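You operate a simulated robot arm through the tools that you are given. There is no shell and no other tool.

You are at the controls of a simulated two-armed robot. One attempt, no reset.

JOB
Move the stop block to slot B, push the panel close up to it and clamp it there.
Fine: block first; lock the bar before the clamp; watch the feet grip; leave other panels and controls.
Where things are to end (x, y in the base frame): tan-edged quilted panel within 3 cm of [105, 2].

The check looks at the end state, three seconds after you hand in, the way a careful person would. Anything else that was tipped, shoved, dropped, spilled or broken makes it a failure.

ROBOT AND FRAMES
Two 7-joint arms with two-finger parallel grippers on one trunk that stands fixed in place. Base frame: the origin is at the foot of the trunk, x ahead of it, y to its left, z up; the work surface is at about z = 85. Units: cm, degrees, N and s.
The left shoulder is at [7.1, 15.6, 120.5], the right one opposite. Payload 3.91 kg a hand.
Tool frame (each hand has its own): the origin (TCP) lies between the finger pads and is the grasp point; the fingertips stand 3 cm ahead of it; z points along the fingers, y is the line along which they close. The gripper opens to 11 cm. The fingers are 2 cm wide and 1 cm thick; the gripper's body (4.8 by 11.2 cm) begins 5.5 cm behind the TCP.
Orientation is that of the tool frame in the base frame, as [roll, pitch, yaw] about the fixed x, y, z axes, in that order (R = Rz(yaw) Ry(pitch) Rx(roll)). With the fingers straight down and closing along the base's y, the tool's x points along the base's -x, its y along +y and its z along -z.

CONTROLS
- The arms move only by the tool move_arm. It takes "left_motion", "right_motion" or both (then of equal length, played together; a hand with none holds still); each is a list that holds one entry, the list of rows, each a list of 7 numbers: the opening, from 0 (shut) to 1 (fully open), then the shift along the tool's x, y, z in cm, then the turn, a rotation vector about the tool's x, y, z in degrees. In form: [[[hand, x, y, z, rx, ry, rz], ...]]. A call has 1 to 20 rows; each row shifts and turns the commanded pose from where the row before left it, along the tool's axes as they then stand. A row lasts 0.2 s, in which the tool goes at most 5 cm and 8.6 degrees; a call with a longer step from one row to the next is refused whole, and so is a gripper value outside its range. Where a pose cannot be reached the arm comes as near as it can. A force on the tool above 40 N (or 10 N above the force at the start of the call, whichever is more), or a blocked arm, ends the call early, and 0.2 s more pass. Each finger travels about 10.8 cm/s and halts on what it meets, pressing with about 36 N; the grip force reading is that of the motor and also rises with nothing between the fingers. The clock runs only during rows and for 0.2 s after the last one: add rows that do not move to give the fingers time. The reply holds the time, the measured pose of the TCP, the force on the tool along the base axes, the opening and the grip force, in the units named above and with some noise, with the torque about the TCP (base axes, N m) and any sound that the robot's microphone picked up.
- Cameras (640 x 400 px; columns grow to the right, rows downward): "scene" is now at [14.37, 0.25, 144.63]; the picture's right is [0.03, -1.00, 0.00], its down [-0.46, -0.01, -0.89] and it looks along [0.89, 0.03, -0.46] (base axes); focal length 266 px, centre (320, 200). "left" rides on the left gripper at [7.2, -1.7, -10.3] in its tool frame; the picture's right is [0.23, 0.97, 0.00], its down [-0.76, 0.18, -0.62] and it looks along [-0.61, 0.14, 0.78] (tool axes); focal length 222 px, centre (320, 200). "right" rides on the right gripper at [7.2, 1.7, -10.3] in its tool frame; the picture's right is [-0.23, 0.97, 0.00], its down [-0.76, -0.18, -0.62] and it looks along [-0.61, -0.14, 0.78] (tool axes); focal length 222 px, centre (320, 200). There is no depth. A picture from a camera that has moved, and an enlarged one, comes with that camera's place and axes in the base frame and with its lens.
- snapshot(camera): a new picture of that camera. It takes no simulated time.
- move_column(by): slides the trunk up (or, below 0, down) by that many cm; the arms and the scene camera ride with it, the base frame stays. It gives what a move gives, with no picture.
- turn_head(pan, tilt): turns the head with the scene camera to pan (to the left, within 86 degrees either way) and tilt (down, from -29 to 69), counted from straight ahead of the robot. It gives what a move gives.
- zoom(camera, box): a new picture of the part [left, top, right, bottom] of that camera's present view, enlarged. It takes no simulated time.
- close_job(): hands the job in; it is judged then, once.

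Places have to be worked out from the pictures, the camera data and where the tool is seen. Open the grippers and draw the arms clear of the work before you hand the job in, unless the task says otherwise.

The tools are called after "Call:" as a command line: name --argument value ..., lists and objects as JSON in quotes. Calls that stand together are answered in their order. move_arm: Moves the arms, as the interface text tells. Its arguments: {"type":"object","properties":{"left_motion":{"type":"array","items":{"type":"array","items":{"type":"array","items":{"type":"number"}}}},"right_motion":{"type":"array","items":{"type":"array","items":{"type":"array","items":{"type":"number"}}}}},"required":[]} The other tools are called the same way: move_column (by) slides the trunk up or down; turn_head (pan, tilt) turns the head that bears the scene camera; snapshot (camera) takes a picture; zoom (camera, box) takes an enlarged picture of a part of a camera's view; close_job () hands the job in.

At the start:

```text
time_s: 0.0
left_position: [65.33, 53.43, 116.64]
left_tcp_rot: [180.0, 0.0, -180.0]
left_wrist_force: [0.8, -0.1, -0.9]
left_torque: [0.02, 0.05, 0.01]
left_grip_width: 11.0
left_grip_force: 0.0
right_position: [91.72, -1.2, 110.23]
right_tcp_rot: [-179.9, 0.1, 180.0]
right_wrist_force: [0.0, -0.1, -0.5]
right_torque: [0.01, -0.02, 0.04]
right_grip_width: 11.01
right_grip_force: 0.1
trunk travel left (down, up): [-65.0, 29.0]
head pan, tilt: [1.6, 27.1]
```

scene: 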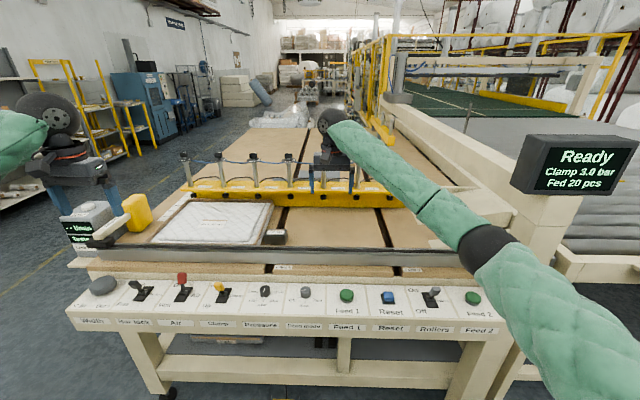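
right: 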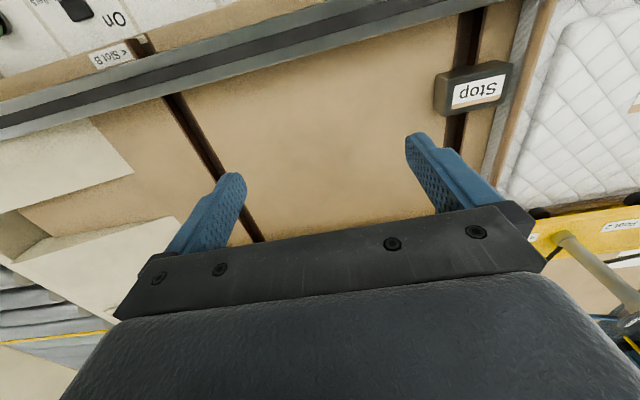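
left: 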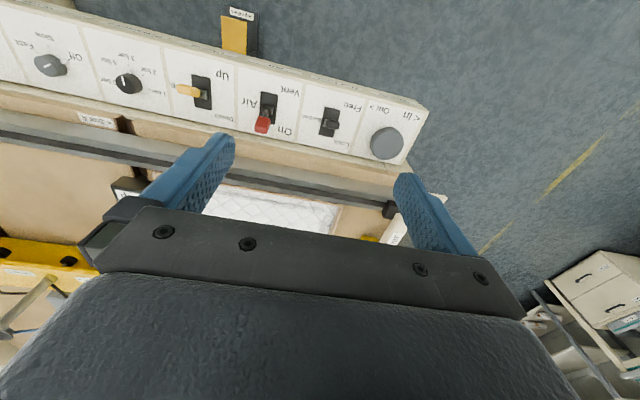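

I'll begin by looking closely at the console, the table and the bar before moving anything.

Call:
zoom --camera "scene" --box '[60, 260, 290, 345]'

Call:
zoom --camera "scene" --box '[270, 260, 500, 345]'

Call:
zoom --camera "scene" --box '[50, 140, 290, 280]'

Call:
zoom --camera "scene" --box '[240, 140, 480, 280]'

Call:
zoom --camera "scene" --box '[500, 120, 640, 210]'

Call:
zoom --camera "left" --box '[0, 0, 440, 200]'

Call:
zoom --camera "right" --box '[400, 0, 640, 240]'

```text
2.78 times, centred on (175, 302) of scene
camera zoom: at [14.37, 0.25, 144.63], right [0.03, -1.0, 0.0], down [-0.46, -0.01, -0.89], along [0.89, 0.03, -0.46], focal length 740 px, centre (724, -85)
```

zoom: 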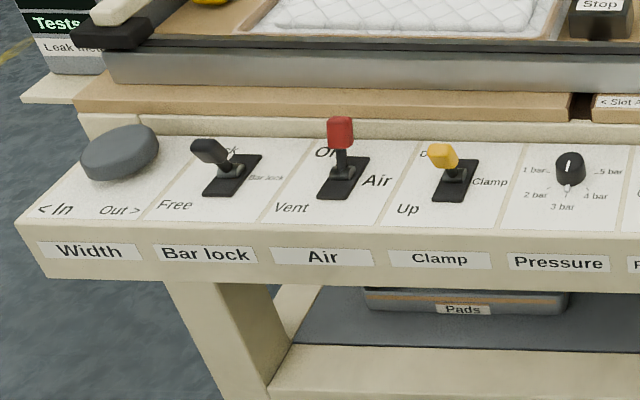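

```text
2.78 times, centred on (385, 302) of scene
camera zoom: at [14.37, 0.25, 144.63], right [0.03, -1.0, 0.0], down [-0.46, -0.01, -0.89], along [0.89, 0.03, -0.46], focal length 740 px, centre (139, -85)
```

zoom: 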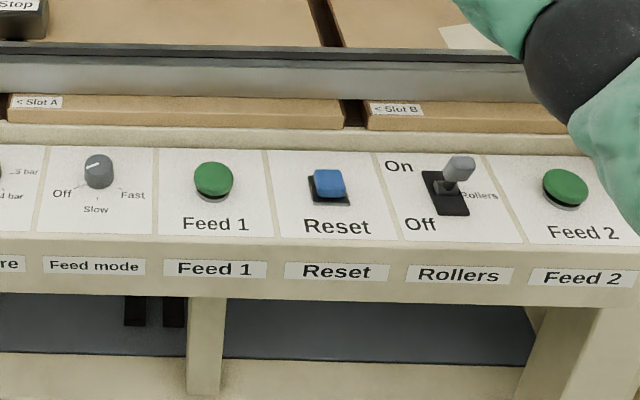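

```text
2.67 times, centred on (170, 210) of scene
camera zoom: at [14.37, 0.25, 144.63], right [0.03, -1.0, 0.0], down [-0.46, -0.01, -0.89], along [0.89, 0.03, -0.46], focal length 709 px, centre (720, 173)
```

zoom: 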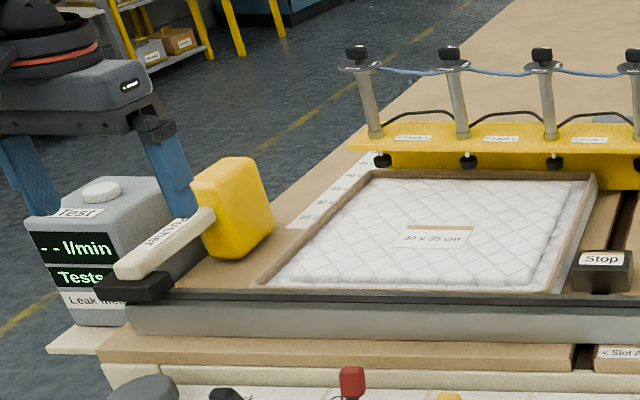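

```text
2.67 times, centred on (360, 210) of scene
camera zoom: at [14.37, 0.25, 144.63], right [0.03, -1.0, 0.0], down [-0.46, -0.01, -0.89], along [0.89, 0.03, -0.46], focal length 709 px, centre (213, 173)
```

zoom: 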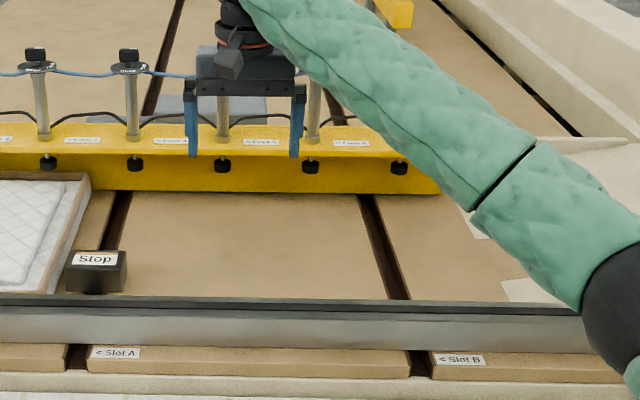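

```text
4.44 times, centred on (570, 165) of scene
camera zoom: at [14.37, 0.25, 144.63], right [0.03, -1.0, 0.0], down [-0.46, -0.01, -0.89], along [0.89, 0.03, -0.46], focal length 1181 px, centre (-791, 356)
```

zoom: 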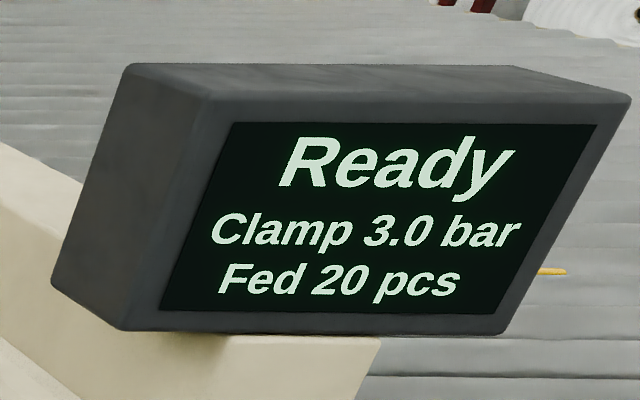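

```text
1.45 times, centred on (220, 100) of left
camera zoom: at [58.07, 51.67, 126.98], right [-0.23, 0.97, 0.0], down [0.76, 0.18, 0.62], along [0.61, 0.14, -0.78], focal length 323 px, centre (466, 346)
```

zoom: 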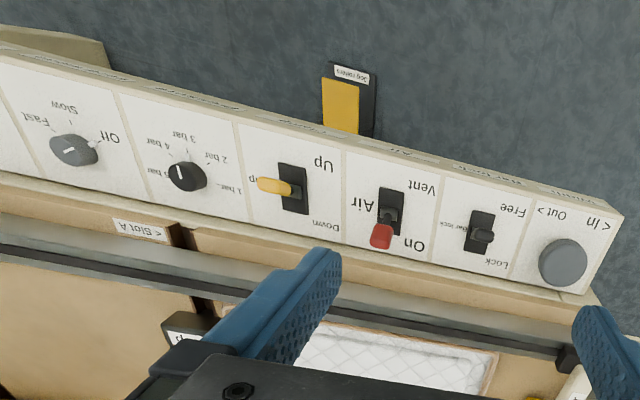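

```text
1.67 times, centred on (520, 120) of right
camera zoom: at [84.59, 0.59, 120.58], right [0.23, 0.97, 0.0], down [0.76, -0.18, 0.62], along [0.61, -0.14, -0.78], focal length 370 px, centre (-13, 333)
```

zoom: 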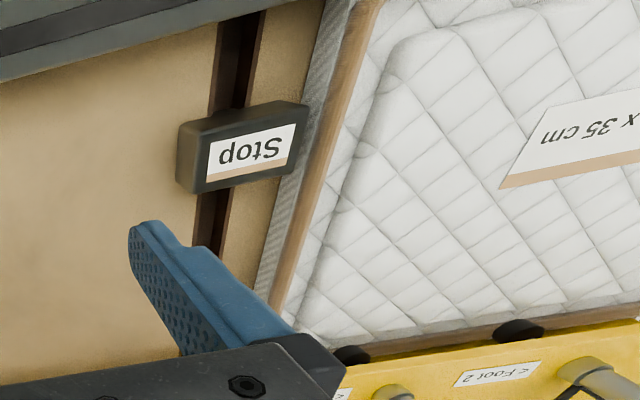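

The bar-lock lever appears to be on Free, Clamp on Up and Air on On. The stop is in slot A. I'll zoom in on the tool at the left, the feet and the other panels before acting.

Call:
zoom --camera "scene" --box '[60, 180, 180, 255]'

Call:
zoom --camera "scene" --box '[170, 140, 330, 210]'

Call:
zoom --camera "scene" --box '[300, 150, 420, 225]'

Call:
zoom --camera "scene" --box '[110, 265, 250, 325]'

Call:
zoom --camera "right" --box '[0, 60, 160, 340]'

Call:
zoom --camera "left" --box '[180, 60, 460, 240]'

```text
5.33 times, centred on (120, 218) of scene
camera zoom: at [14.37, 0.25, 144.63], right [0.03, -1.0, 0.0], down [-0.46, -0.01, -0.89], along [0.89, 0.03, -0.46], focal length 1417 px, centre (1387, 107)
```

zoom: 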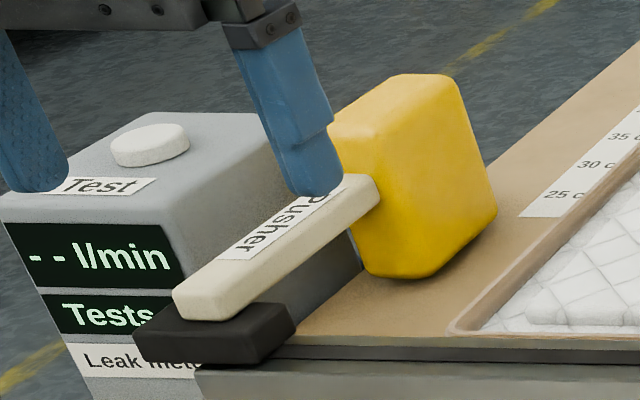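

```text
4.00 times, centred on (250, 175) of scene
camera zoom: at [14.37, 0.25, 144.63], right [0.03, -1.0, 0.0], down [-0.46, -0.01, -0.89], along [0.89, 0.03, -0.46], focal length 1063 px, centre (600, 300)
```

zoom: 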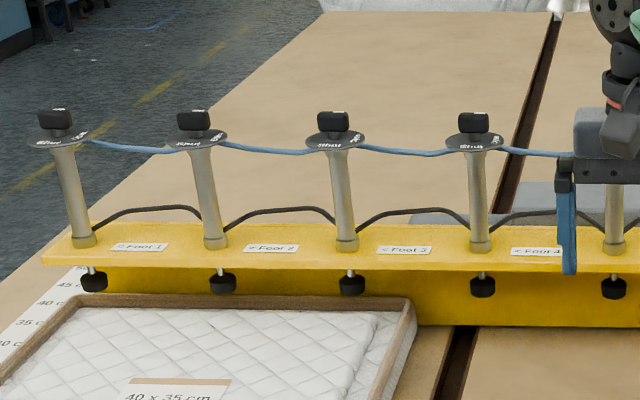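

```text
5.33 times, centred on (360, 188) of scene
camera zoom: at [14.37, 0.25, 144.63], right [0.03, -1.0, 0.0], down [-0.46, -0.01, -0.89], along [0.89, 0.03, -0.46], focal length 1417 px, centre (107, 267)
```

zoom: 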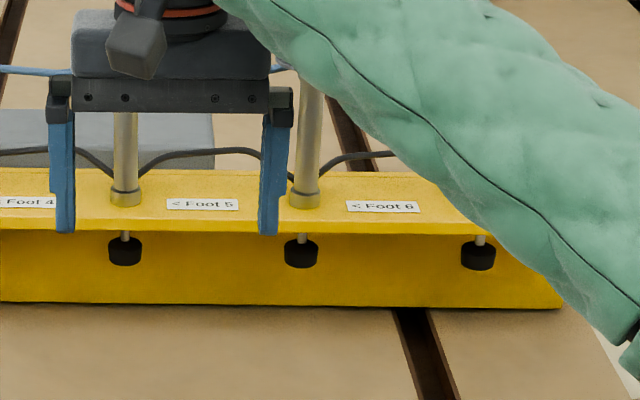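

```text
4.57 times, centred on (180, 295) of scene
camera zoom: at [14.37, 0.25, 144.63], right [0.03, -1.0, 0.0], down [-0.46, -0.01, -0.89], along [0.89, 0.03, -0.46], focal length 1215 px, centre (960, -234)
```

zoom: 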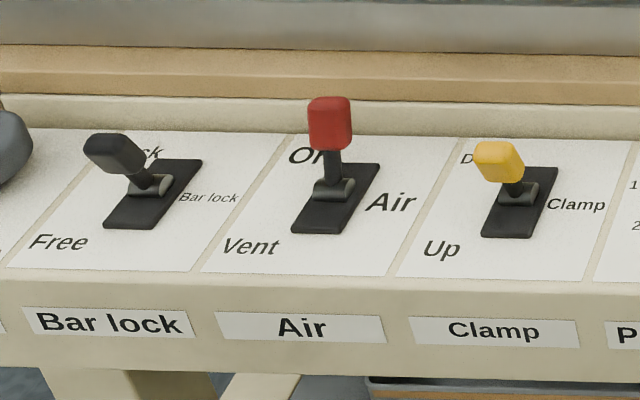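

```text
1.43 times, centred on (80, 200) of right
camera zoom: at [84.59, 0.59, 120.58], right [0.23, 0.97, 0.0], down [0.76, -0.18, 0.62], along [0.61, -0.14, -0.78], focal length 317 px, centre (663, 200)
```

zoom: 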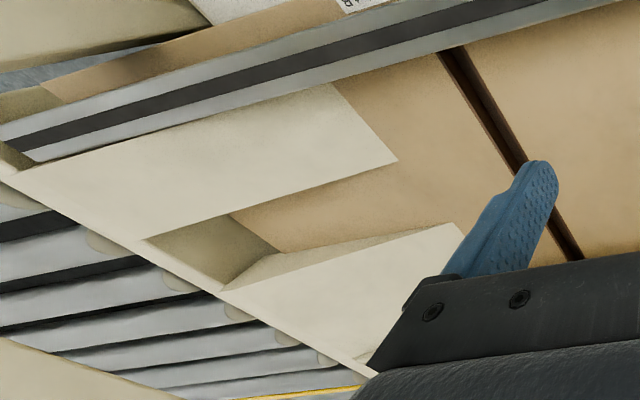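

```text
2.22 times, centred on (320, 150) of left
camera zoom: at [58.07, 51.67, 126.98], right [-0.23, 0.97, 0.0], down [0.76, 0.18, 0.62], along [0.61, 0.14, -0.78], focal length 494 px, centre (320, 311)
```

zoom: 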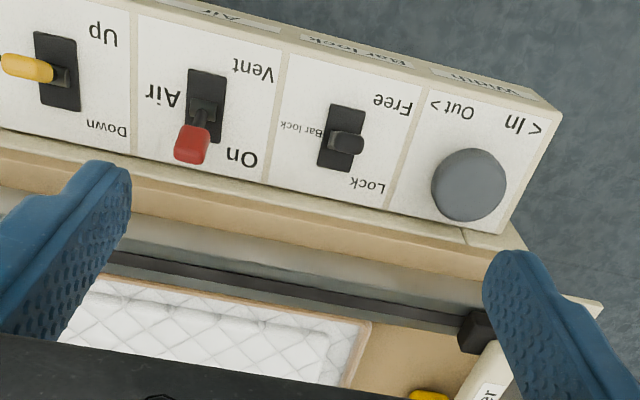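

The pusher stands in a rest at the left end of the rail. Each foot has a valve knob, so I'll zoom in tight to read those, the ruler and the stop.

Call:
zoom --camera "scene" --box '[175, 145, 235, 180]'

Call:
zoom --camera "scene" --box '[240, 145, 300, 180]'

Call:
zoom --camera "scene" --box '[250, 215, 300, 250]'

Call:
zoom --camera "scene" --box '[150, 190, 280, 260]'

Call:
zoom --camera "scene" --box '[240, 0, 460, 140]'

```text
10.67 times, centred on (205, 162) of scene
camera zoom: at [14.37, 0.25, 144.63], right [0.03, -1.0, 0.0], down [-0.46, -0.01, -0.89], along [0.89, 0.03, -0.46], focal length 2835 px, centre (1547, 600)
```

zoom: 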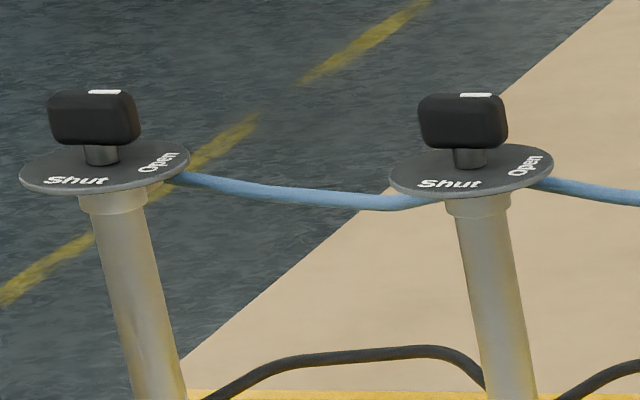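

```text
10.67 times, centred on (270, 162) of scene
camera zoom: at [14.37, 0.25, 144.63], right [0.03, -1.0, 0.0], down [-0.46, -0.01, -0.89], along [0.89, 0.03, -0.46], focal length 2835 px, centre (853, 600)
```

zoom: 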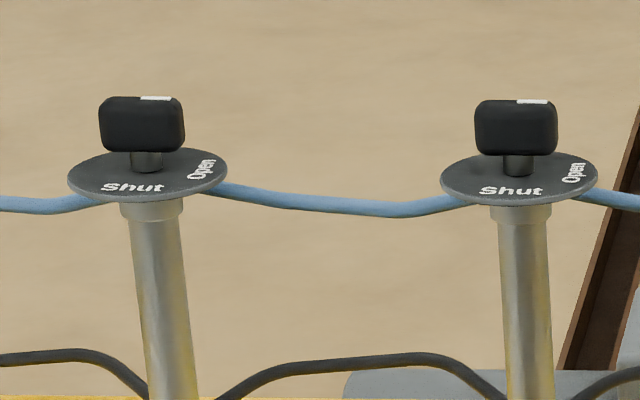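

```text
11.43 times, centred on (275, 232) of scene
camera zoom: at [14.37, 0.25, 144.63], right [0.03, -1.0, 0.0], down [-0.46, -0.01, -0.89], along [0.89, 0.03, -0.46], focal length 3037 px, centre (834, -171)
```

zoom: 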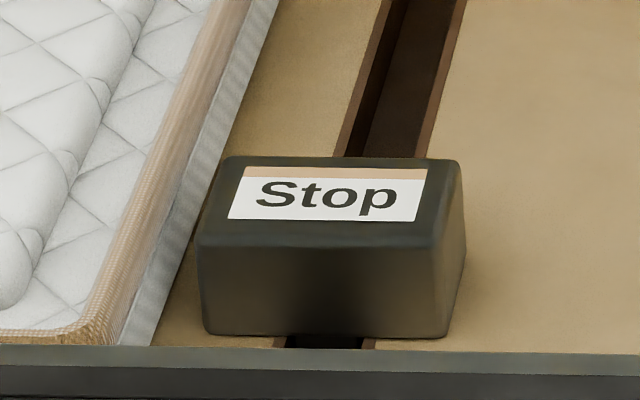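

```text
4.92 times, centred on (215, 225) of scene
camera zoom: at [14.37, 0.25, 144.63], right [0.03, -1.0, 0.0], down [-0.46, -0.01, -0.89], along [0.89, 0.03, -0.46], focal length 1308 px, centre (837, 77)
```

zoom: 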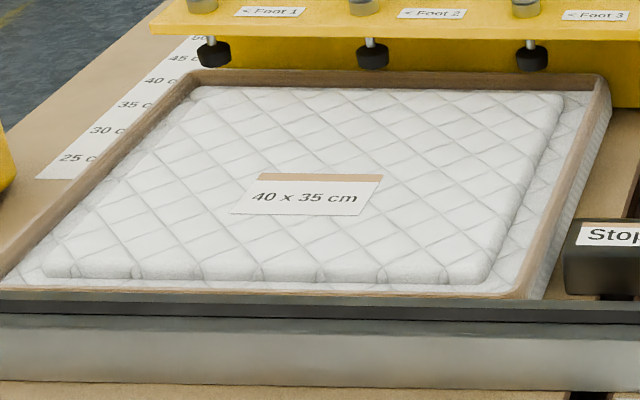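

```text
2.86 times, centred on (350, 70) of scene
camera zoom: at [14.37, 0.25, 144.63], right [0.03, -1.0, 0.0], down [-0.46, -0.01, -0.89], along [0.89, 0.03, -0.46], focal length 759 px, centre (234, 571)
```

zoom: 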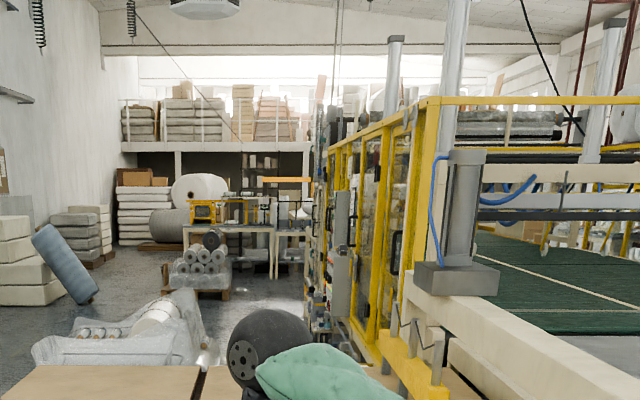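

The feet sit over the panel's back rim at roughly 14.5 cm spacing. To read the valve knobs and measure properly from above, I'll pull the right arm back toward the robot, clear of the table objects, and then raise the trunk.

Call:
move_arm --right_motion '[[[1, 0, 0, -3, 0, 0, 0], [1, 0, 0, -4, 0, 0, 0], [1, 3, -2, -3, 0, 0, 0], [1, 4, -3, 0, 0, 0, 0], [1, 4, -3, 0, 0, 0, 0], [1, 4, -3, 0, 0, 0, 0], [1, 4, -3, 0, 0, 0, 0], [1, 4, -3, 0, 0, 0, 0], [1, 3, -2, 0, 0, 0, 0]]]'

Call:
move_column --by 26

Call:
turn_head --pan 8 --tilt 36

Call:
snapshot --camera "scene"

```text
time_s: 2.0
left_position: [65.14, 53.41, 116.61]
left_tcp_rot: [-180.0, 0.1, 180.0]
left_wrist_force: [-0.4, -0.1, 0.9]
left_torque: [0.04, 0.01, -0.04]
left_grip_width: 11.01
left_grip_force: 0.1
right_position: [65.59, -20.57, 120.29]
right_tcp_rot: [180.0, 0.1, 180.0]
right_wrist_force: [-0.3, 0.2, -0.3]
right_torque: [0.0, -0.02, 0.0]
right_grip_width: 10.99
right_grip_force: 0.0
trunk travel left (down, up): [-65.0, 29.0]
head pan, tilt: [1.6, 27.1]
```

```text
time_s: 4.7
left_position: [65.19, 53.44, 142.57]
left_tcp_rot: [180.0, 0.0, -180.0]
left_wrist_force: [-0.5, 0.0, 0.4]
left_torque: [-0.01, 0.0, -0.01]
left_grip_width: 11.02
left_grip_force: 0.0
right_position: [65.76, -20.53, 146.25]
right_tcp_rot: [180.0, 0.0, -180.0]
right_wrist_force: [0.9, -0.3, -0.2]
right_torque: [0.0, -0.04, 0.0]
right_grip_width: 11.03
right_grip_force: 0.0
trunk travel left (down, up): [-91.0, 3.0]
head pan, tilt: [1.6, 27.1]
```

```text
time_s: 5.4
left_position: [65.32, 53.33, 142.61]
left_tcp_rot: [180.0, 0.1, 180.0]
left_wrist_force: [-0.6, 0.3, -0.3]
left_torque: [0.02, 0.01, 0.0]
left_grip_width: 11.01
left_grip_force: 0.1
right_position: [65.66, -20.44, 146.19]
right_tcp_rot: [179.9, 0.0, -180.0]
right_wrist_force: [0.0, 0.2, -0.6]
right_torque: [0.0, 0.0, 0.0]
right_grip_width: 11.02
right_grip_force: 0.0
trunk travel left (down, up): [-91.0, 3.0]
head pan, tilt: [8.0, 36.0]
```

```text
taken
camera scene: at [13.9, 1.19, 169.24], right [0.14, -0.99, 0.0], down [-0.58, -0.08, -0.81], along [0.8, 0.11, -0.59], focal length 266 px, centre (320, 200)
```

scene: 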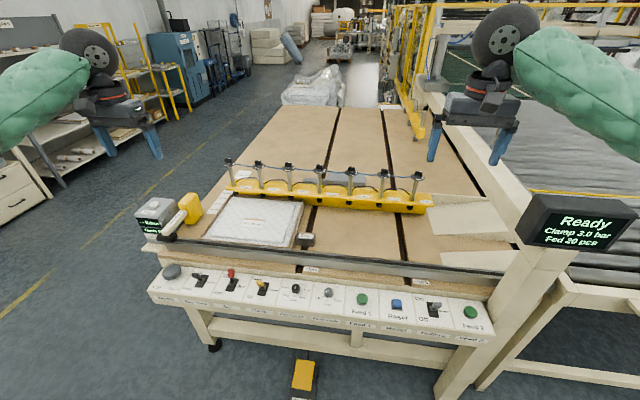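

The view is now clear, so I'll zoom in on the valves, panel, stop, slots and the pusher.

Call:
zoom --camera "scene" --box '[220, 150, 300, 200]'

Call:
zoom --camera "scene" --box '[280, 155, 360, 205]'

Call:
zoom --camera "scene" --box '[360, 160, 440, 220]'

Call:
zoom --camera "scene" --box '[200, 180, 330, 265]'

Call:
zoom --camera "scene" --box '[290, 195, 430, 285]'

Call:
zoom --camera "scene" --box '[130, 180, 220, 250]'

Call:
zoom --camera "scene" --box '[150, 255, 310, 315]'

```text
8.00 times, centred on (260, 175) of scene
camera zoom: at [13.9, 1.19, 169.24], right [0.14, -0.99, 0.0], down [-0.58, -0.08, -0.81], along [0.8, 0.11, -0.59], focal length 2126 px, centre (800, 400)
```

zoom: 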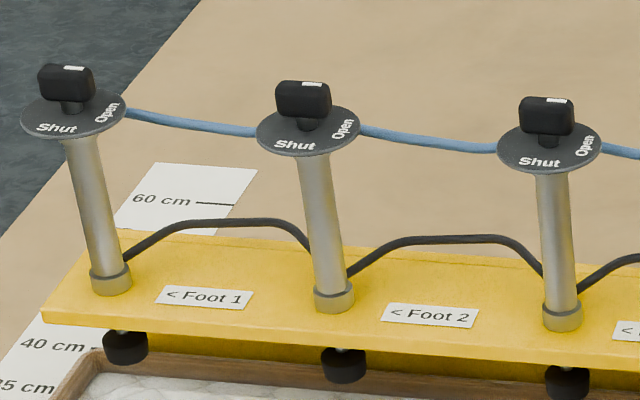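

```text
8.00 times, centred on (320, 180) of scene
camera zoom: at [13.9, 1.19, 169.24], right [0.14, -0.99, 0.0], down [-0.58, -0.08, -0.81], along [0.8, 0.11, -0.59], focal length 2126 px, centre (320, 360)
```

zoom: 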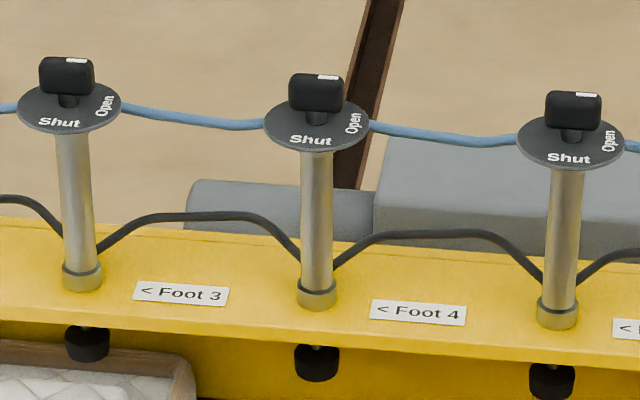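

```text
6.67 times, centred on (400, 190) of scene
camera zoom: at [13.9, 1.19, 169.24], right [0.14, -0.99, 0.0], down [-0.58, -0.08, -0.81], along [0.8, 0.11, -0.59], focal length 1772 px, centre (-213, 267)
```

zoom: 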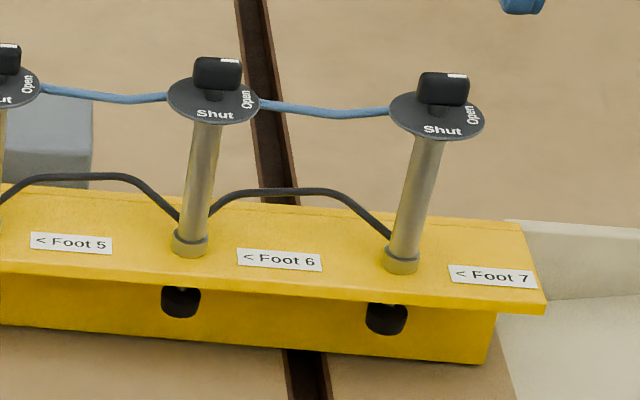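

```text
4.71 times, centred on (265, 222) of scene
camera zoom: at [13.9, 1.19, 169.24], right [0.14, -0.99, 0.0], down [-0.58, -0.08, -0.81], along [0.8, 0.11, -0.59], focal length 1251 px, centre (579, 94)
```

zoom: 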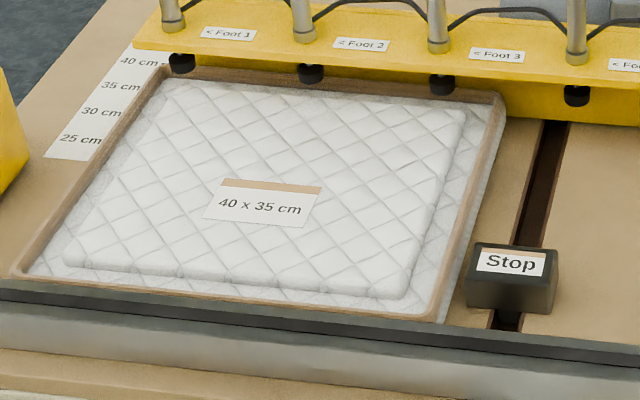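

```text
4.44 times, centred on (360, 240) of scene
camera zoom: at [13.9, 1.19, 169.24], right [0.14, -0.99, 0.0], down [-0.58, -0.08, -0.81], along [0.8, 0.11, -0.59], focal length 1181 px, centre (142, 22)
```

zoom: 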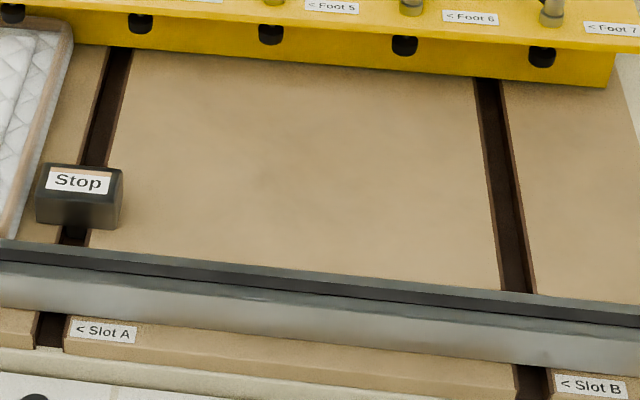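

```text
5.71 times, centred on (175, 215) of scene
camera zoom: at [13.9, 1.19, 169.24], right [0.14, -0.99, 0.0], down [-0.58, -0.08, -0.81], along [0.8, 0.11, -0.59], focal length 1519 px, centre (1149, 114)
```

zoom: 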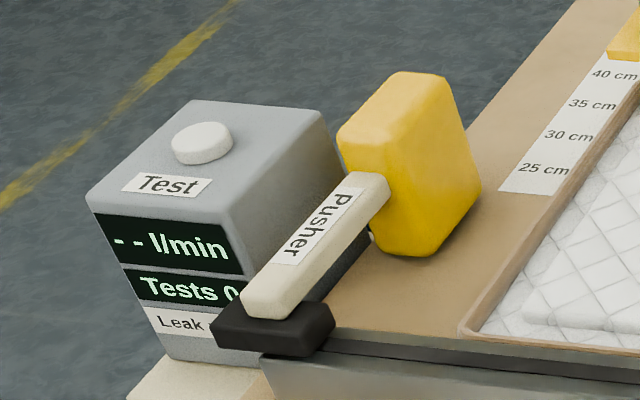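

```text
4.00 times, centred on (230, 285) of scene
camera zoom: at [13.9, 1.19, 169.24], right [0.14, -0.99, 0.0], down [-0.58, -0.08, -0.81], along [0.8, 0.11, -0.59], focal length 1063 px, centre (680, -140)
```

zoom: 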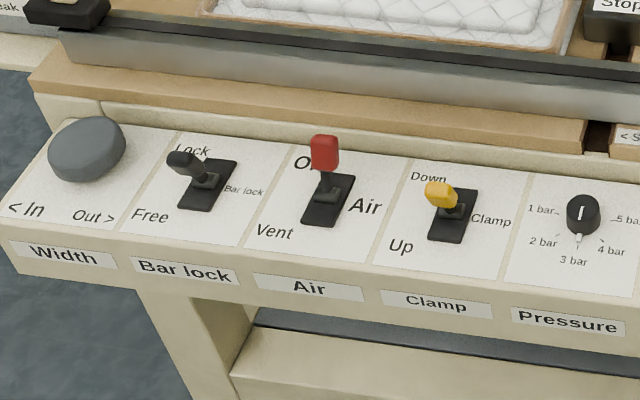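

Feet 4, 5 and 6 will be the ones over the panel at the target. I'll compare each valve knob at very high zoom and look for anything odd.

Call:
zoom --camera "scene" --box '[310, 158, 330, 174]'

Call:
zoom --camera "scene" --box '[341, 160, 361, 176]'

Call:
zoom --camera "scene" --box '[374, 163, 394, 179]'

Call:
zoom --camera "scene" --box '[280, 156, 300, 172]'

Call:
zoom --camera "scene" --box '[407, 165, 427, 181]'

Call:
zoom --camera "scene" --box '[300, 170, 440, 215]'

```text
16.00 times, centred on (320, 166) of scene
camera zoom: at [13.9, 1.19, 169.24], right [0.14, -0.99, 0.0], down [-0.58, -0.08, -0.81], along [0.8, 0.11, -0.59], focal length 4252 px, centre (320, 744)
```

zoom: 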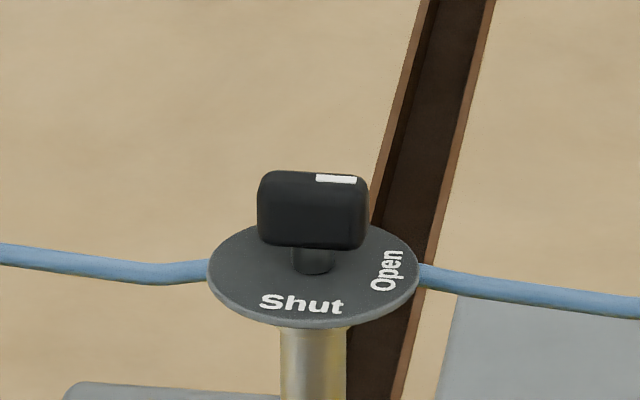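

```text
16.00 times, centred on (351, 168) of scene
camera zoom: at [13.9, 1.19, 169.24], right [0.14, -0.99, 0.0], down [-0.58, -0.08, -0.81], along [0.8, 0.11, -0.59], focal length 4252 px, centre (-176, 712)
```

zoom: 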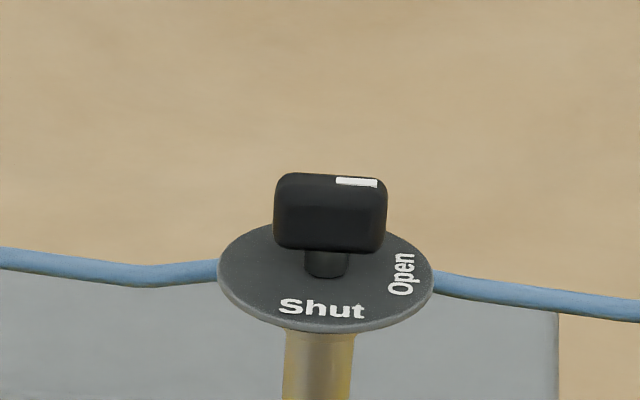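

```text
16.00 times, centred on (384, 171) of scene
camera zoom: at [13.9, 1.19, 169.24], right [0.14, -0.99, 0.0], down [-0.58, -0.08, -0.81], along [0.8, 0.11, -0.59], focal length 4252 px, centre (-704, 664)
```

zoom: 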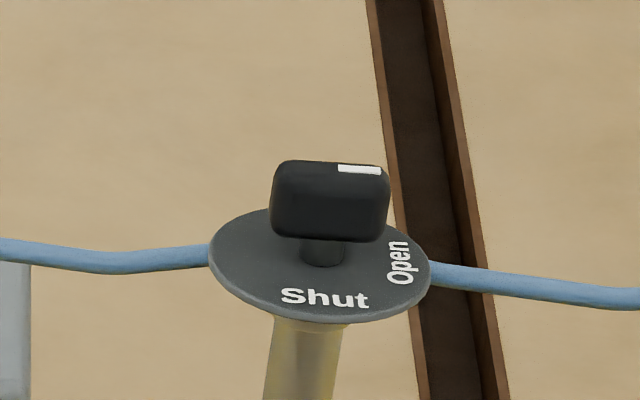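

```text
16.00 times, centred on (290, 164) of scene
camera zoom: at [13.9, 1.19, 169.24], right [0.14, -0.99, 0.0], down [-0.58, -0.08, -0.81], along [0.8, 0.11, -0.59], focal length 4252 px, centre (800, 776)
```

zoom: 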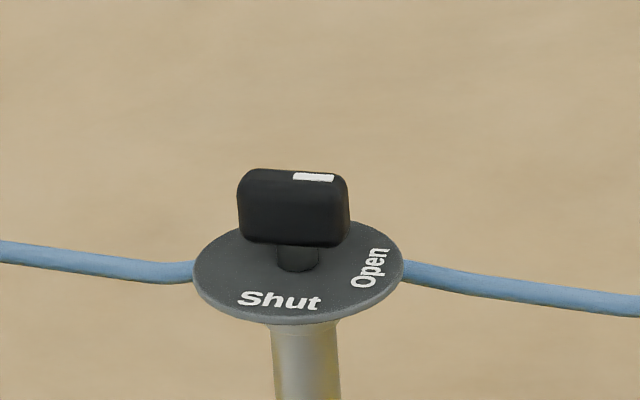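

```text
16.00 times, centred on (417, 173) of scene
camera zoom: at [13.9, 1.19, 169.24], right [0.14, -0.99, 0.0], down [-0.58, -0.08, -0.81], along [0.8, 0.11, -0.59], focal length 4252 px, centre (-1232, 632)
```

zoom: 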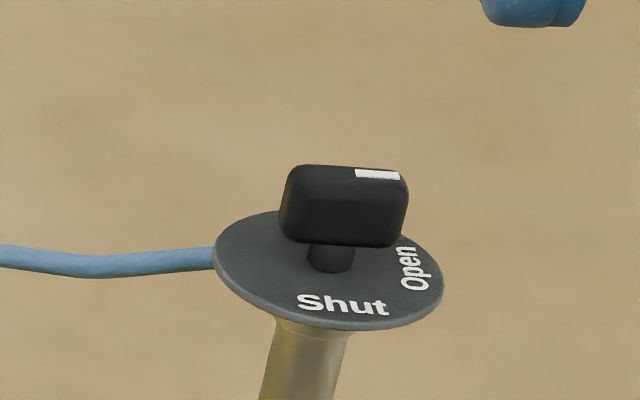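

```text
4.57 times, centred on (370, 192) of scene
camera zoom: at [13.9, 1.19, 169.24], right [0.14, -0.99, 0.0], down [-0.58, -0.08, -0.81], along [0.8, 0.11, -0.59], focal length 1215 px, centre (91, 234)
```

zoom: 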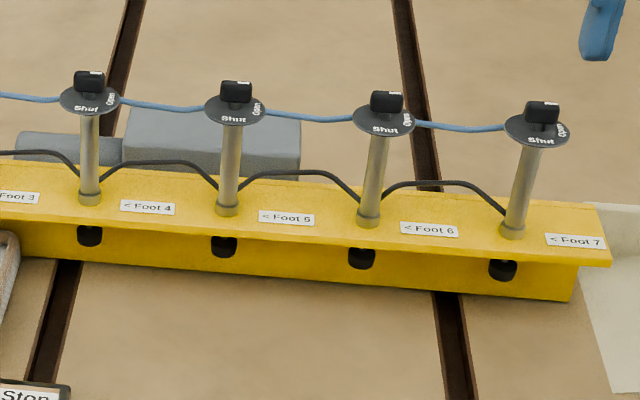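

All seven valves point to Open. I put the block at about x 94–98.5, y 15.5–22.8, z 85–89. Slot B is at y ≈ −23 and the panel spans roughly x 88–123, y 25–65. I'll lower the trunk back and bring the right hand above the stop.

Call:
move_column --by -26

Call:
move_arm --right_motion '[[[1, 0, 4, 0, 0, 0, 0], [1, -1, 4.5, 0, 0, 0, 0], [1, -1, 4.5, 0, 0, 0, 0], [1, -2, 4, 1, 0, -5, 0], [1, -2, 4, 1, 0, -5, 0], [1, -2, 4, 1, 0, -5, 0], [1, -2, 4, 1, 0, -5, 0], [1, -2, 4, 1, 0, -5, 0], [1, -2, 3, 1, 0, -5, 0], [0.76, -2, 3, 1, 0, 0, 0], [0.76, 0, 0, 0, 0, 0, 0]]]'

Call:
snapshot --camera "right"

Call:
snapshot --camera "scene"

```text
time_s: 8.0
left_position: [65.26, 53.5, 116.62]
left_tcp_rot: [-180.0, 0.0, 180.0]
left_wrist_force: [-0.3, 0.1, 0.3]
left_torque: [0.0, 0.01, -0.03]
left_grip_width: 10.99
left_grip_force: 0.1
right_position: [65.65, -20.52, 120.05]
right_tcp_rot: [180.0, 0.0, -179.9]
right_wrist_force: [-0.2, 0.0, 1.0]
right_torque: [-0.02, 0.01, -0.01]
right_grip_width: 10.99
right_grip_force: 0.0
trunk travel left (down, up): [-65.0, 29.0]
head pan, tilt: [8.0, 36.0]
```

```text
time_s: 10.4
left_position: [65.26, 53.43, 116.7]
left_tcp_rot: [-180.0, 0.1, 180.0]
left_wrist_force: [0.4, -0.2, 0.2]
left_torque: [0.0, 0.0, 0.02]
left_grip_width: 10.98
left_grip_force: 0.2
right_position: [82.6, 18.28, 117.1]
right_tcp_rot: [-180.0, 30.0, 180.0]
right_wrist_force: [0.1, -0.9, -0.1]
right_torque: [0.05, 0.0, 0.02]
right_grip_width: 8.37
right_grip_force: 0.0
trunk travel left (down, up): [-65.0, 29.0]
head pan, tilt: [8.0, 36.0]
```

```text
taken
camera right: at [71.23, 19.99, 122.37], right [0.2, 0.97, 0.11], down [0.35, -0.18, 0.92], along [0.92, -0.14, -0.37], focal length 222 px, centre (320, 200)
```

right: 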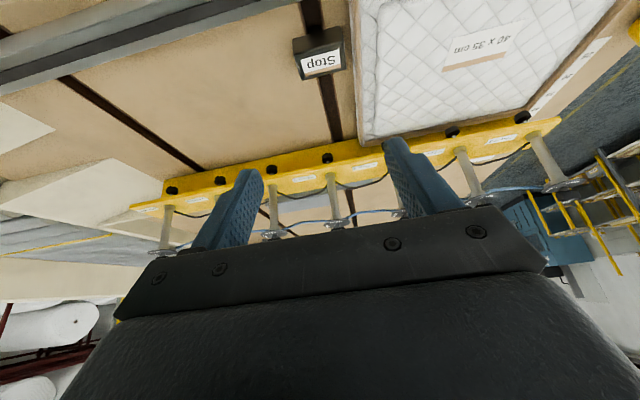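

```text
taken
camera scene: at [13.84, 1.09, 143.24], right [0.14, -0.99, 0.0], down [-0.58, -0.08, -0.81], along [0.8, 0.11, -0.59], focal length 266 px, centre (320, 200)
```

scene: 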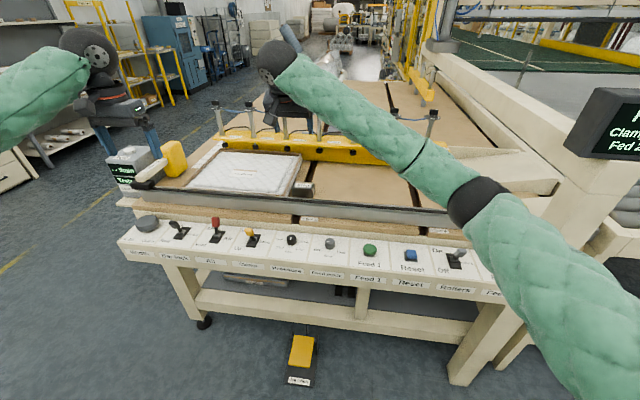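

The hand is above and behind the block, tilted 30°. I'll advance along the tool axis to just above the block and check alignment.

Call:
move_arm --right_motion '[[[0.76, 0, 0.2, 4, 0, 0, 0], [0.76, 0, 0.2, 4, 0, 0, 0], [0.76, 0, 0.2, 4, 0, 0, 0], [0.76, 0, 0.2, 4, 0, 0, 0], [0.76, 0, 0, 4, 0, 0, 0], [0.76, -0.2, 0, 3, 0, 0, 0], [0.76, 0, 0, 0, 0, 0, 0]]]'

Call:
snapshot --camera "right"

Call:
zoom --camera "scene" --box '[250, 100, 370, 215]'

```text
time_s: 12.0
left_position: [65.32, 53.38, 116.57]
left_tcp_rot: [180.0, 0.0, 180.0]
left_wrist_force: [-0.2, 0.6, 0.5]
left_torque: [0.0, 0.02, 0.0]
left_grip_width: 10.99
left_grip_force: 0.1
right_position: [94.58, 19.05, 97.4]
right_tcp_rot: [180.0, 30.0, -180.0]
right_wrist_force: [0.2, 0.4, -0.3]
right_torque: [-0.02, 0.01, 0.02]
right_grip_width: 8.33
right_grip_force: 0.0
trunk travel left (down, up): [-65.0, 29.0]
head pan, tilt: [8.0, 36.0]
```

```text
taken
camera right: at [83.28, 20.84, 102.73], right [0.2, 0.97, 0.11], down [0.35, -0.18, 0.92], along [0.92, -0.14, -0.37], focal length 222 px, centre (320, 200)
```

right: 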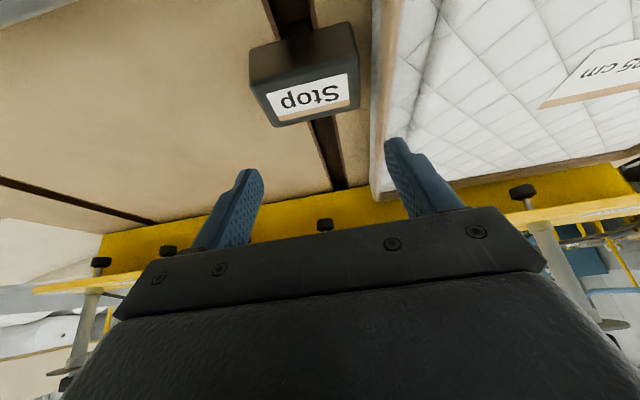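

```text
3.48 times, centred on (310, 158) of scene
camera zoom: at [13.83, 1.19, 143.24], right [0.14, -0.99, 0.0], down [-0.58, -0.08, -0.81], along [0.8, 0.11, -0.59], focal length 924 px, centre (355, 348)
```

zoom: 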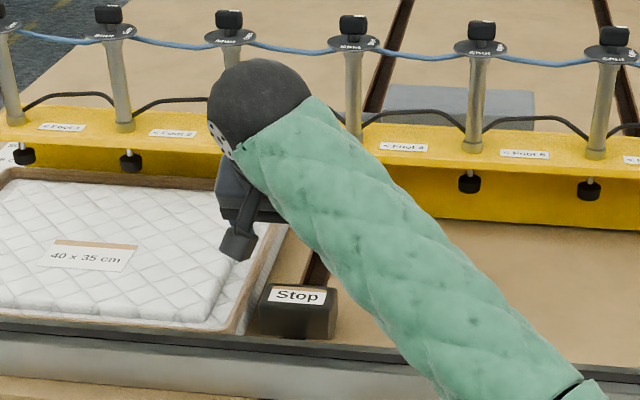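

From the hand camera, the block spans y 15.5–22.8 with its back at x 98.35, and the panel edge is near y 25.0. Both fingers clear, so I'll descend to z ≈ 88.9 and close.

Call:
move_arm --right_motion '[[[0.76, 1.2, 0, 2.6, 0, 0, 0], [0.76, 1.2, 0, 2.6, 0, 0, 0], [0.76, 0.7, 0, 1.6, 0, 0, 0], [0.76, 0.37, 0, 1.0, 0, 0, 0], [0.76, 0, 0, 0, 0, 0, 0]]]'

Call:
snapshot --camera "right"

```text
time_s: 12.7
left_position: [65.3, 53.43, 116.63]
left_tcp_rot: [-179.9, -0.1, -179.9]
left_wrist_force: [-0.1, 0.0, 0.5]
left_torque: [0.01, 0.0, -0.02]
left_grip_width: 10.99
left_grip_force: 0.0
right_position: [95.12, 19.64, 92.33]
right_tcp_rot: [179.5, 30.8, 180.0]
right_wrist_force: [-6.5, -2.3, 19.3]
right_torque: [0.83, 0.09, 0.39]
right_grip_width: 8.23
right_grip_force: 0.1
trunk travel left (down, up): [-65.0, 29.0]
head pan, tilt: [8.0, 36.0]
stopped in row 3 (right hand): the force on the tool passed its limit at 46 N (the readings are from after the stop); the commanded pose is now the measured one
```

```text
taken
camera right: at [83.83, 21.32, 97.63], right [0.19, 0.97, 0.12], down [0.34, -0.18, 0.92], along [0.92, -0.14, -0.36], focal length 222 px, centre (320, 200)
```

right: 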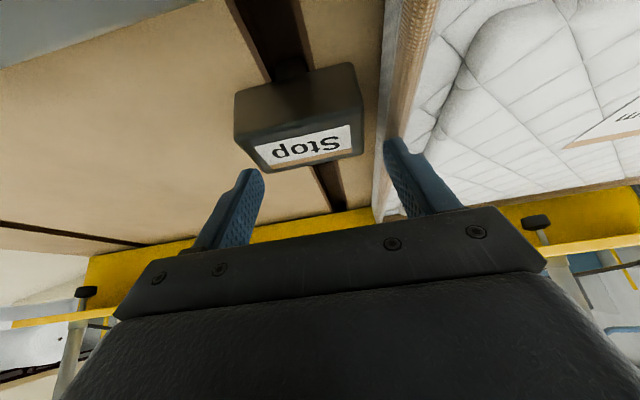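

The left finger landed on the panel's rim, since the gap is only about 1.6 cm. The block didn't move. I'll back up, re-centre at y ≈ 19.1 and narrow the opening to just over the block's width.

Call:
move_arm --right_motion '[[[0.76, -1, -0.3, -2, 0, 0, 0], [0.72, -0.5, -0.24, -1, 0, 0.8, 0], [0.72, 0, 0, 0, -0.5, 0, 0], [0.72, 0, 0, 0, 0, 0, 0]]]'

Call:
snapshot --camera "right"

Call:
zoom --camera "right" --box '[200, 0, 440, 240]'

```text
time_s: 13.7
left_position: [65.33, 53.28, 116.53]
left_tcp_rot: [180.0, -0.1, -179.9]
left_wrist_force: [-0.3, 1.3, 0.3]
left_torque: [-0.02, 0.0, 0.01]
left_grip_width: 10.99
left_grip_force: 0.1
right_position: [95.01, 18.99, 95.3]
right_tcp_rot: [179.2, 29.8, 179.8]
right_wrist_force: [0.0, 0.1, 0.3]
right_torque: [0.0, 0.03, 0.0]
right_grip_width: 7.94
right_grip_force: 0.1
trunk travel left (down, up): [-65.0, 29.0]
head pan, tilt: [8.0, 36.0]
```

```text
taken
camera right: at [83.75, 20.62, 100.73], right [0.19, 0.97, 0.13], down [0.35, -0.19, 0.92], along [0.92, -0.13, -0.38], focal length 222 px, centre (320, 200)
```

right: 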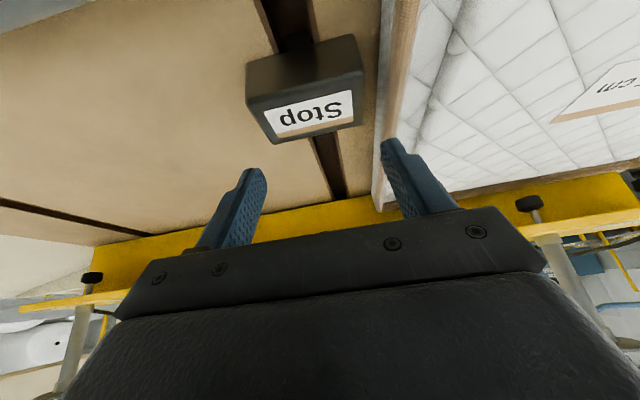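

```text
1.67 times, centred on (320, 120) of right
camera zoom: at [83.75, 20.62, 100.73], right [0.19, 0.97, 0.13], down [0.35, -0.19, 0.92], along [0.92, -0.13, -0.38], focal length 370 px, centre (320, 333)
```

zoom: 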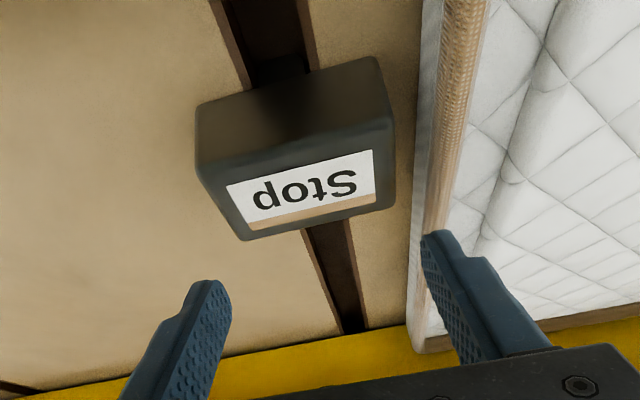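

Now opening 7.9 with the left finger aimed at the gap. I'll correct the small roll and descend slowly.

Call:
move_arm --right_motion '[[[0.72, 0, 0, 0, 0.8, 0, 0], [0.72, 0.5, 0.05, 1.0, 0, 0, 0], [0.72, 0.5, 0, 1.0, 0, 0, 0], [0.72, 0.4, 0, 0.8, 0, 0, 0], [0.72, 0.3, 0, 0.6, 0, 0, 0], [0.72, 0.3, 0, 0.6, 0, 0, 0], [0.72, 0.25, 0, 0.6, 0, 0, 0], [0.72, 0.25, 0, 0.6, 0, 0, 0], [0.72, 0.25, 0, 0.5, 0, 0, 0], [0.72, 0, 0, 0, 0, 0, 0]]]'

Call:
zoom --camera "right" --box '[200, 0, 440, 240]'

```text
time_s: 15.1
left_position: [65.28, 53.45, 116.75]
left_tcp_rot: [-180.0, -0.1, 180.0]
left_wrist_force: [0.3, -0.3, -0.1]
left_torque: [0.0, 0.02, -0.02]
left_grip_width: 11.01
left_grip_force: 0.0
right_position: [95.2, 19.19, 92.1]
right_tcp_rot: [179.7, 30.7, 180.0]
right_wrist_force: [-9.2, -3.1, 21.8]
right_torque: [-0.97, 0.13, -0.28]
right_grip_width: 8.07
right_grip_force: 1.2
trunk travel left (down, up): [-65.0, 29.0]
head pan, tilt: [8.0, 36.0]
stopped in row 7 (right hand): the force on the tool passed its limit at 45 N (the readings are from after the stop); the commanded pose is now the measured one
```

```text
1.67 times, centred on (320, 120) of right
camera zoom: at [83.91, 20.98, 97.31], right [0.19, 0.97, 0.12], down [0.34, -0.18, 0.92], along [0.92, -0.14, -0.36], focal length 370 px, centre (320, 333)
```

zoom: 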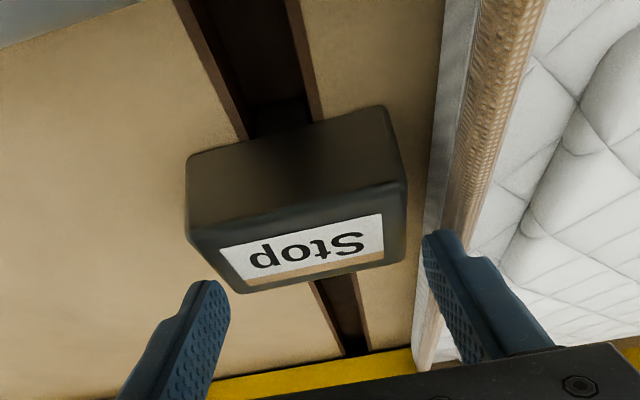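

This time the right fingertip touched the block's right top edge, so the block is about 7.6–7.7 wide (y ≈ 15.2–22.9). I'll back up, shift to y ≈ 18.85, open to 8.3 and retry slowly.

Call:
move_arm --right_motion '[[[0.755, -0.5, -0.15, -1.5, 0, 0, 0], [0.755, -0.5, -0.19, -1.0, 0, 0.7, 0], [0.755, 0, 0, 0, 0.3, 0, 0], [0.755, 0, 0, 0, 0, 0, 0]]]'

Call:
zoom --camera "right" --box '[200, 0, 440, 240]'

```text
time_s: 16.1
left_position: [65.46, 53.35, 116.46]
left_tcp_rot: [180.0, -0.1, 180.0]
left_wrist_force: [0.1, -0.8, -0.3]
left_torque: [0.0, 0.02, 0.01]
left_grip_width: 11.01
left_grip_force: 0.1
right_position: [94.92, 18.81, 94.38]
right_tcp_rot: [-179.8, 29.5, -180.0]
right_wrist_force: [0.6, 0.5, 0.0]
right_torque: [0.01, -0.03, 0.03]
right_grip_width: 8.32
right_grip_force: 0.0
trunk travel left (down, up): [-65.0, 29.0]
head pan, tilt: [8.0, 36.0]
```

```text
1.67 times, centred on (320, 120) of right
camera zoom: at [83.74, 20.69, 99.75], right [0.2, 0.97, 0.11], down [0.35, -0.18, 0.92], along [0.91, -0.14, -0.38], focal length 370 px, centre (320, 333)
```

zoom: 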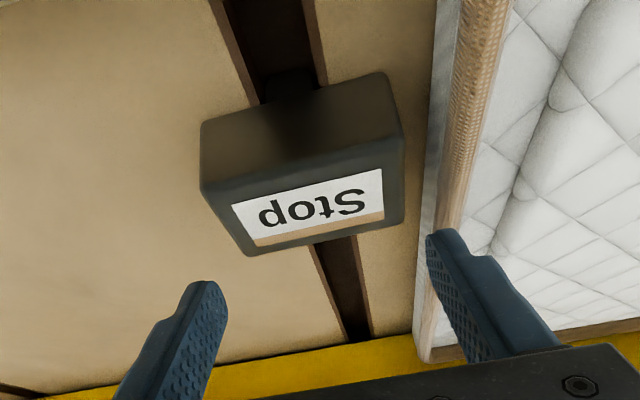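

Roll is corrected. Descending slowly again.

Call:
move_arm --right_motion '[[[0.755, 0.4, 0, 0.9, 0, 0, 0], [0.755, 0.3, 0, 0.7, 0, 0, 0], [0.755, 0.2, 0, 0.45, 0, 0, 0], [0.755, 0.2, 0, 0.45, 0, 0, 0], [0.755, 0.2, 0, 0.45, 0, 0, 0], [0.755, 0.2, 0, 0.45, 0, 0, 0], [0.755, 0.2, 0, 0.45, 0, 0, 0], [0.755, 0.2, 0, 0.45, 0, 0, 0], [0.755, 0.2, 0, 0.45, 0, 0, 0], [0.755, 0, 0, 0, 0, 0, 0]]]'

Call:
zoom --camera "right" --box '[200, 0, 440, 240]'

```text
time_s: 18.3
left_position: [65.15, 53.4, 116.59]
left_tcp_rot: [180.0, 0.0, -180.0]
left_wrist_force: [-0.6, 0.8, -0.8]
left_torque: [0.01, -0.01, 0.03]
left_grip_width: 11.03
left_grip_force: 0.1
right_position: [95.43, 19.14, 90.16]
right_tcp_rot: [179.6, 30.3, 179.7]
right_wrist_force: [-4.3, -2.5, 17.7]
right_torque: [0.94, 0.17, 0.3]
right_grip_width: 8.18
right_grip_force: 0.1
trunk travel left (down, up): [-65.0, 29.0]
head pan, tilt: [8.0, 36.0]
stopped in row 10 (right hand): the force on the tool passed its limit at 42 N (the readings are from after the stop); the commanded pose is now the measured one
```

```text
1.67 times, centred on (320, 120) of right
camera zoom: at [84.13, 20.79, 95.33], right [0.2, 0.97, 0.12], down [0.34, -0.18, 0.92], along [0.92, -0.14, -0.37], focal length 370 px, centre (320, 333)
```

zoom: 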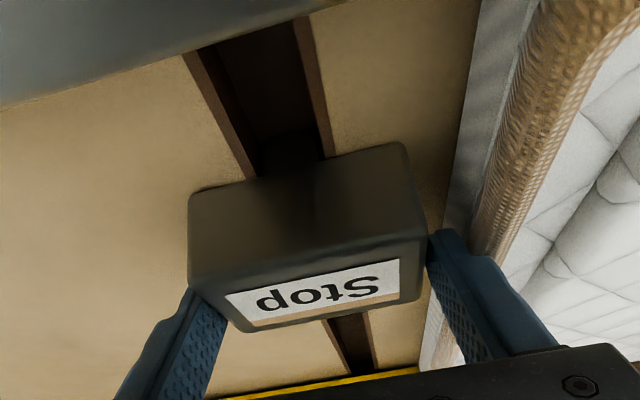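

The tips are now about 2 cm below the block's top on both sides. I'll close here and check the grip.

Call:
move_arm --right_motion '[[[0.5, 0, 0, 0, 0, 0, 0], [0.4, 0, 0, 0, 0, 0, 0], [0.4, 0, 0, 0, 0, 0, 0], [0.4, 0, 0, 0, 0, 0, 0]]]'

Call:
zoom --camera "right" --box '[200, 0, 440, 240]'

```text
time_s: 19.3
left_position: [65.05, 53.37, 116.59]
left_tcp_rot: [-180.0, 0.0, 180.0]
left_wrist_force: [-0.3, 0.1, 0.1]
left_torque: [0.01, -0.01, 0.0]
left_grip_width: 11.01
left_grip_force: 0.1
right_position: [95.34, 19.18, 89.93]
right_tcp_rot: [179.6, 30.4, 179.8]
right_wrist_force: [10.6, 7.2, 33.7]
right_torque: [1.51, -0.62, -0.24]
right_grip_width: 7.97
right_grip_force: 35.9
trunk travel left (down, up): [-65.0, 29.0]
head pan, tilt: [8.0, 36.0]
```

```text
1.67 times, centred on (320, 120) of right
camera zoom: at [84.08, 20.81, 95.33], right [0.2, 0.97, 0.12], down [0.34, -0.18, 0.92], along [0.92, -0.14, -0.37], focal length 370 px, centre (320, 333)
```

zoom: 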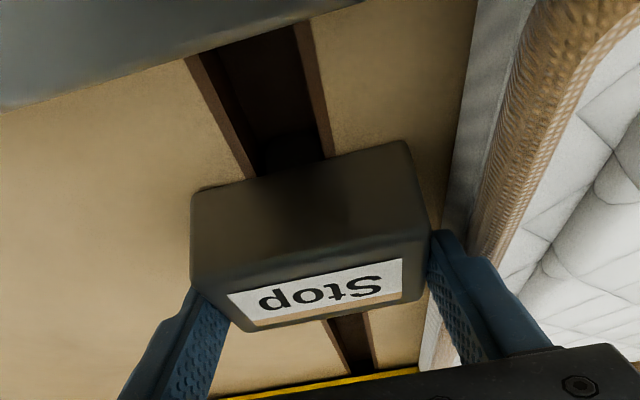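

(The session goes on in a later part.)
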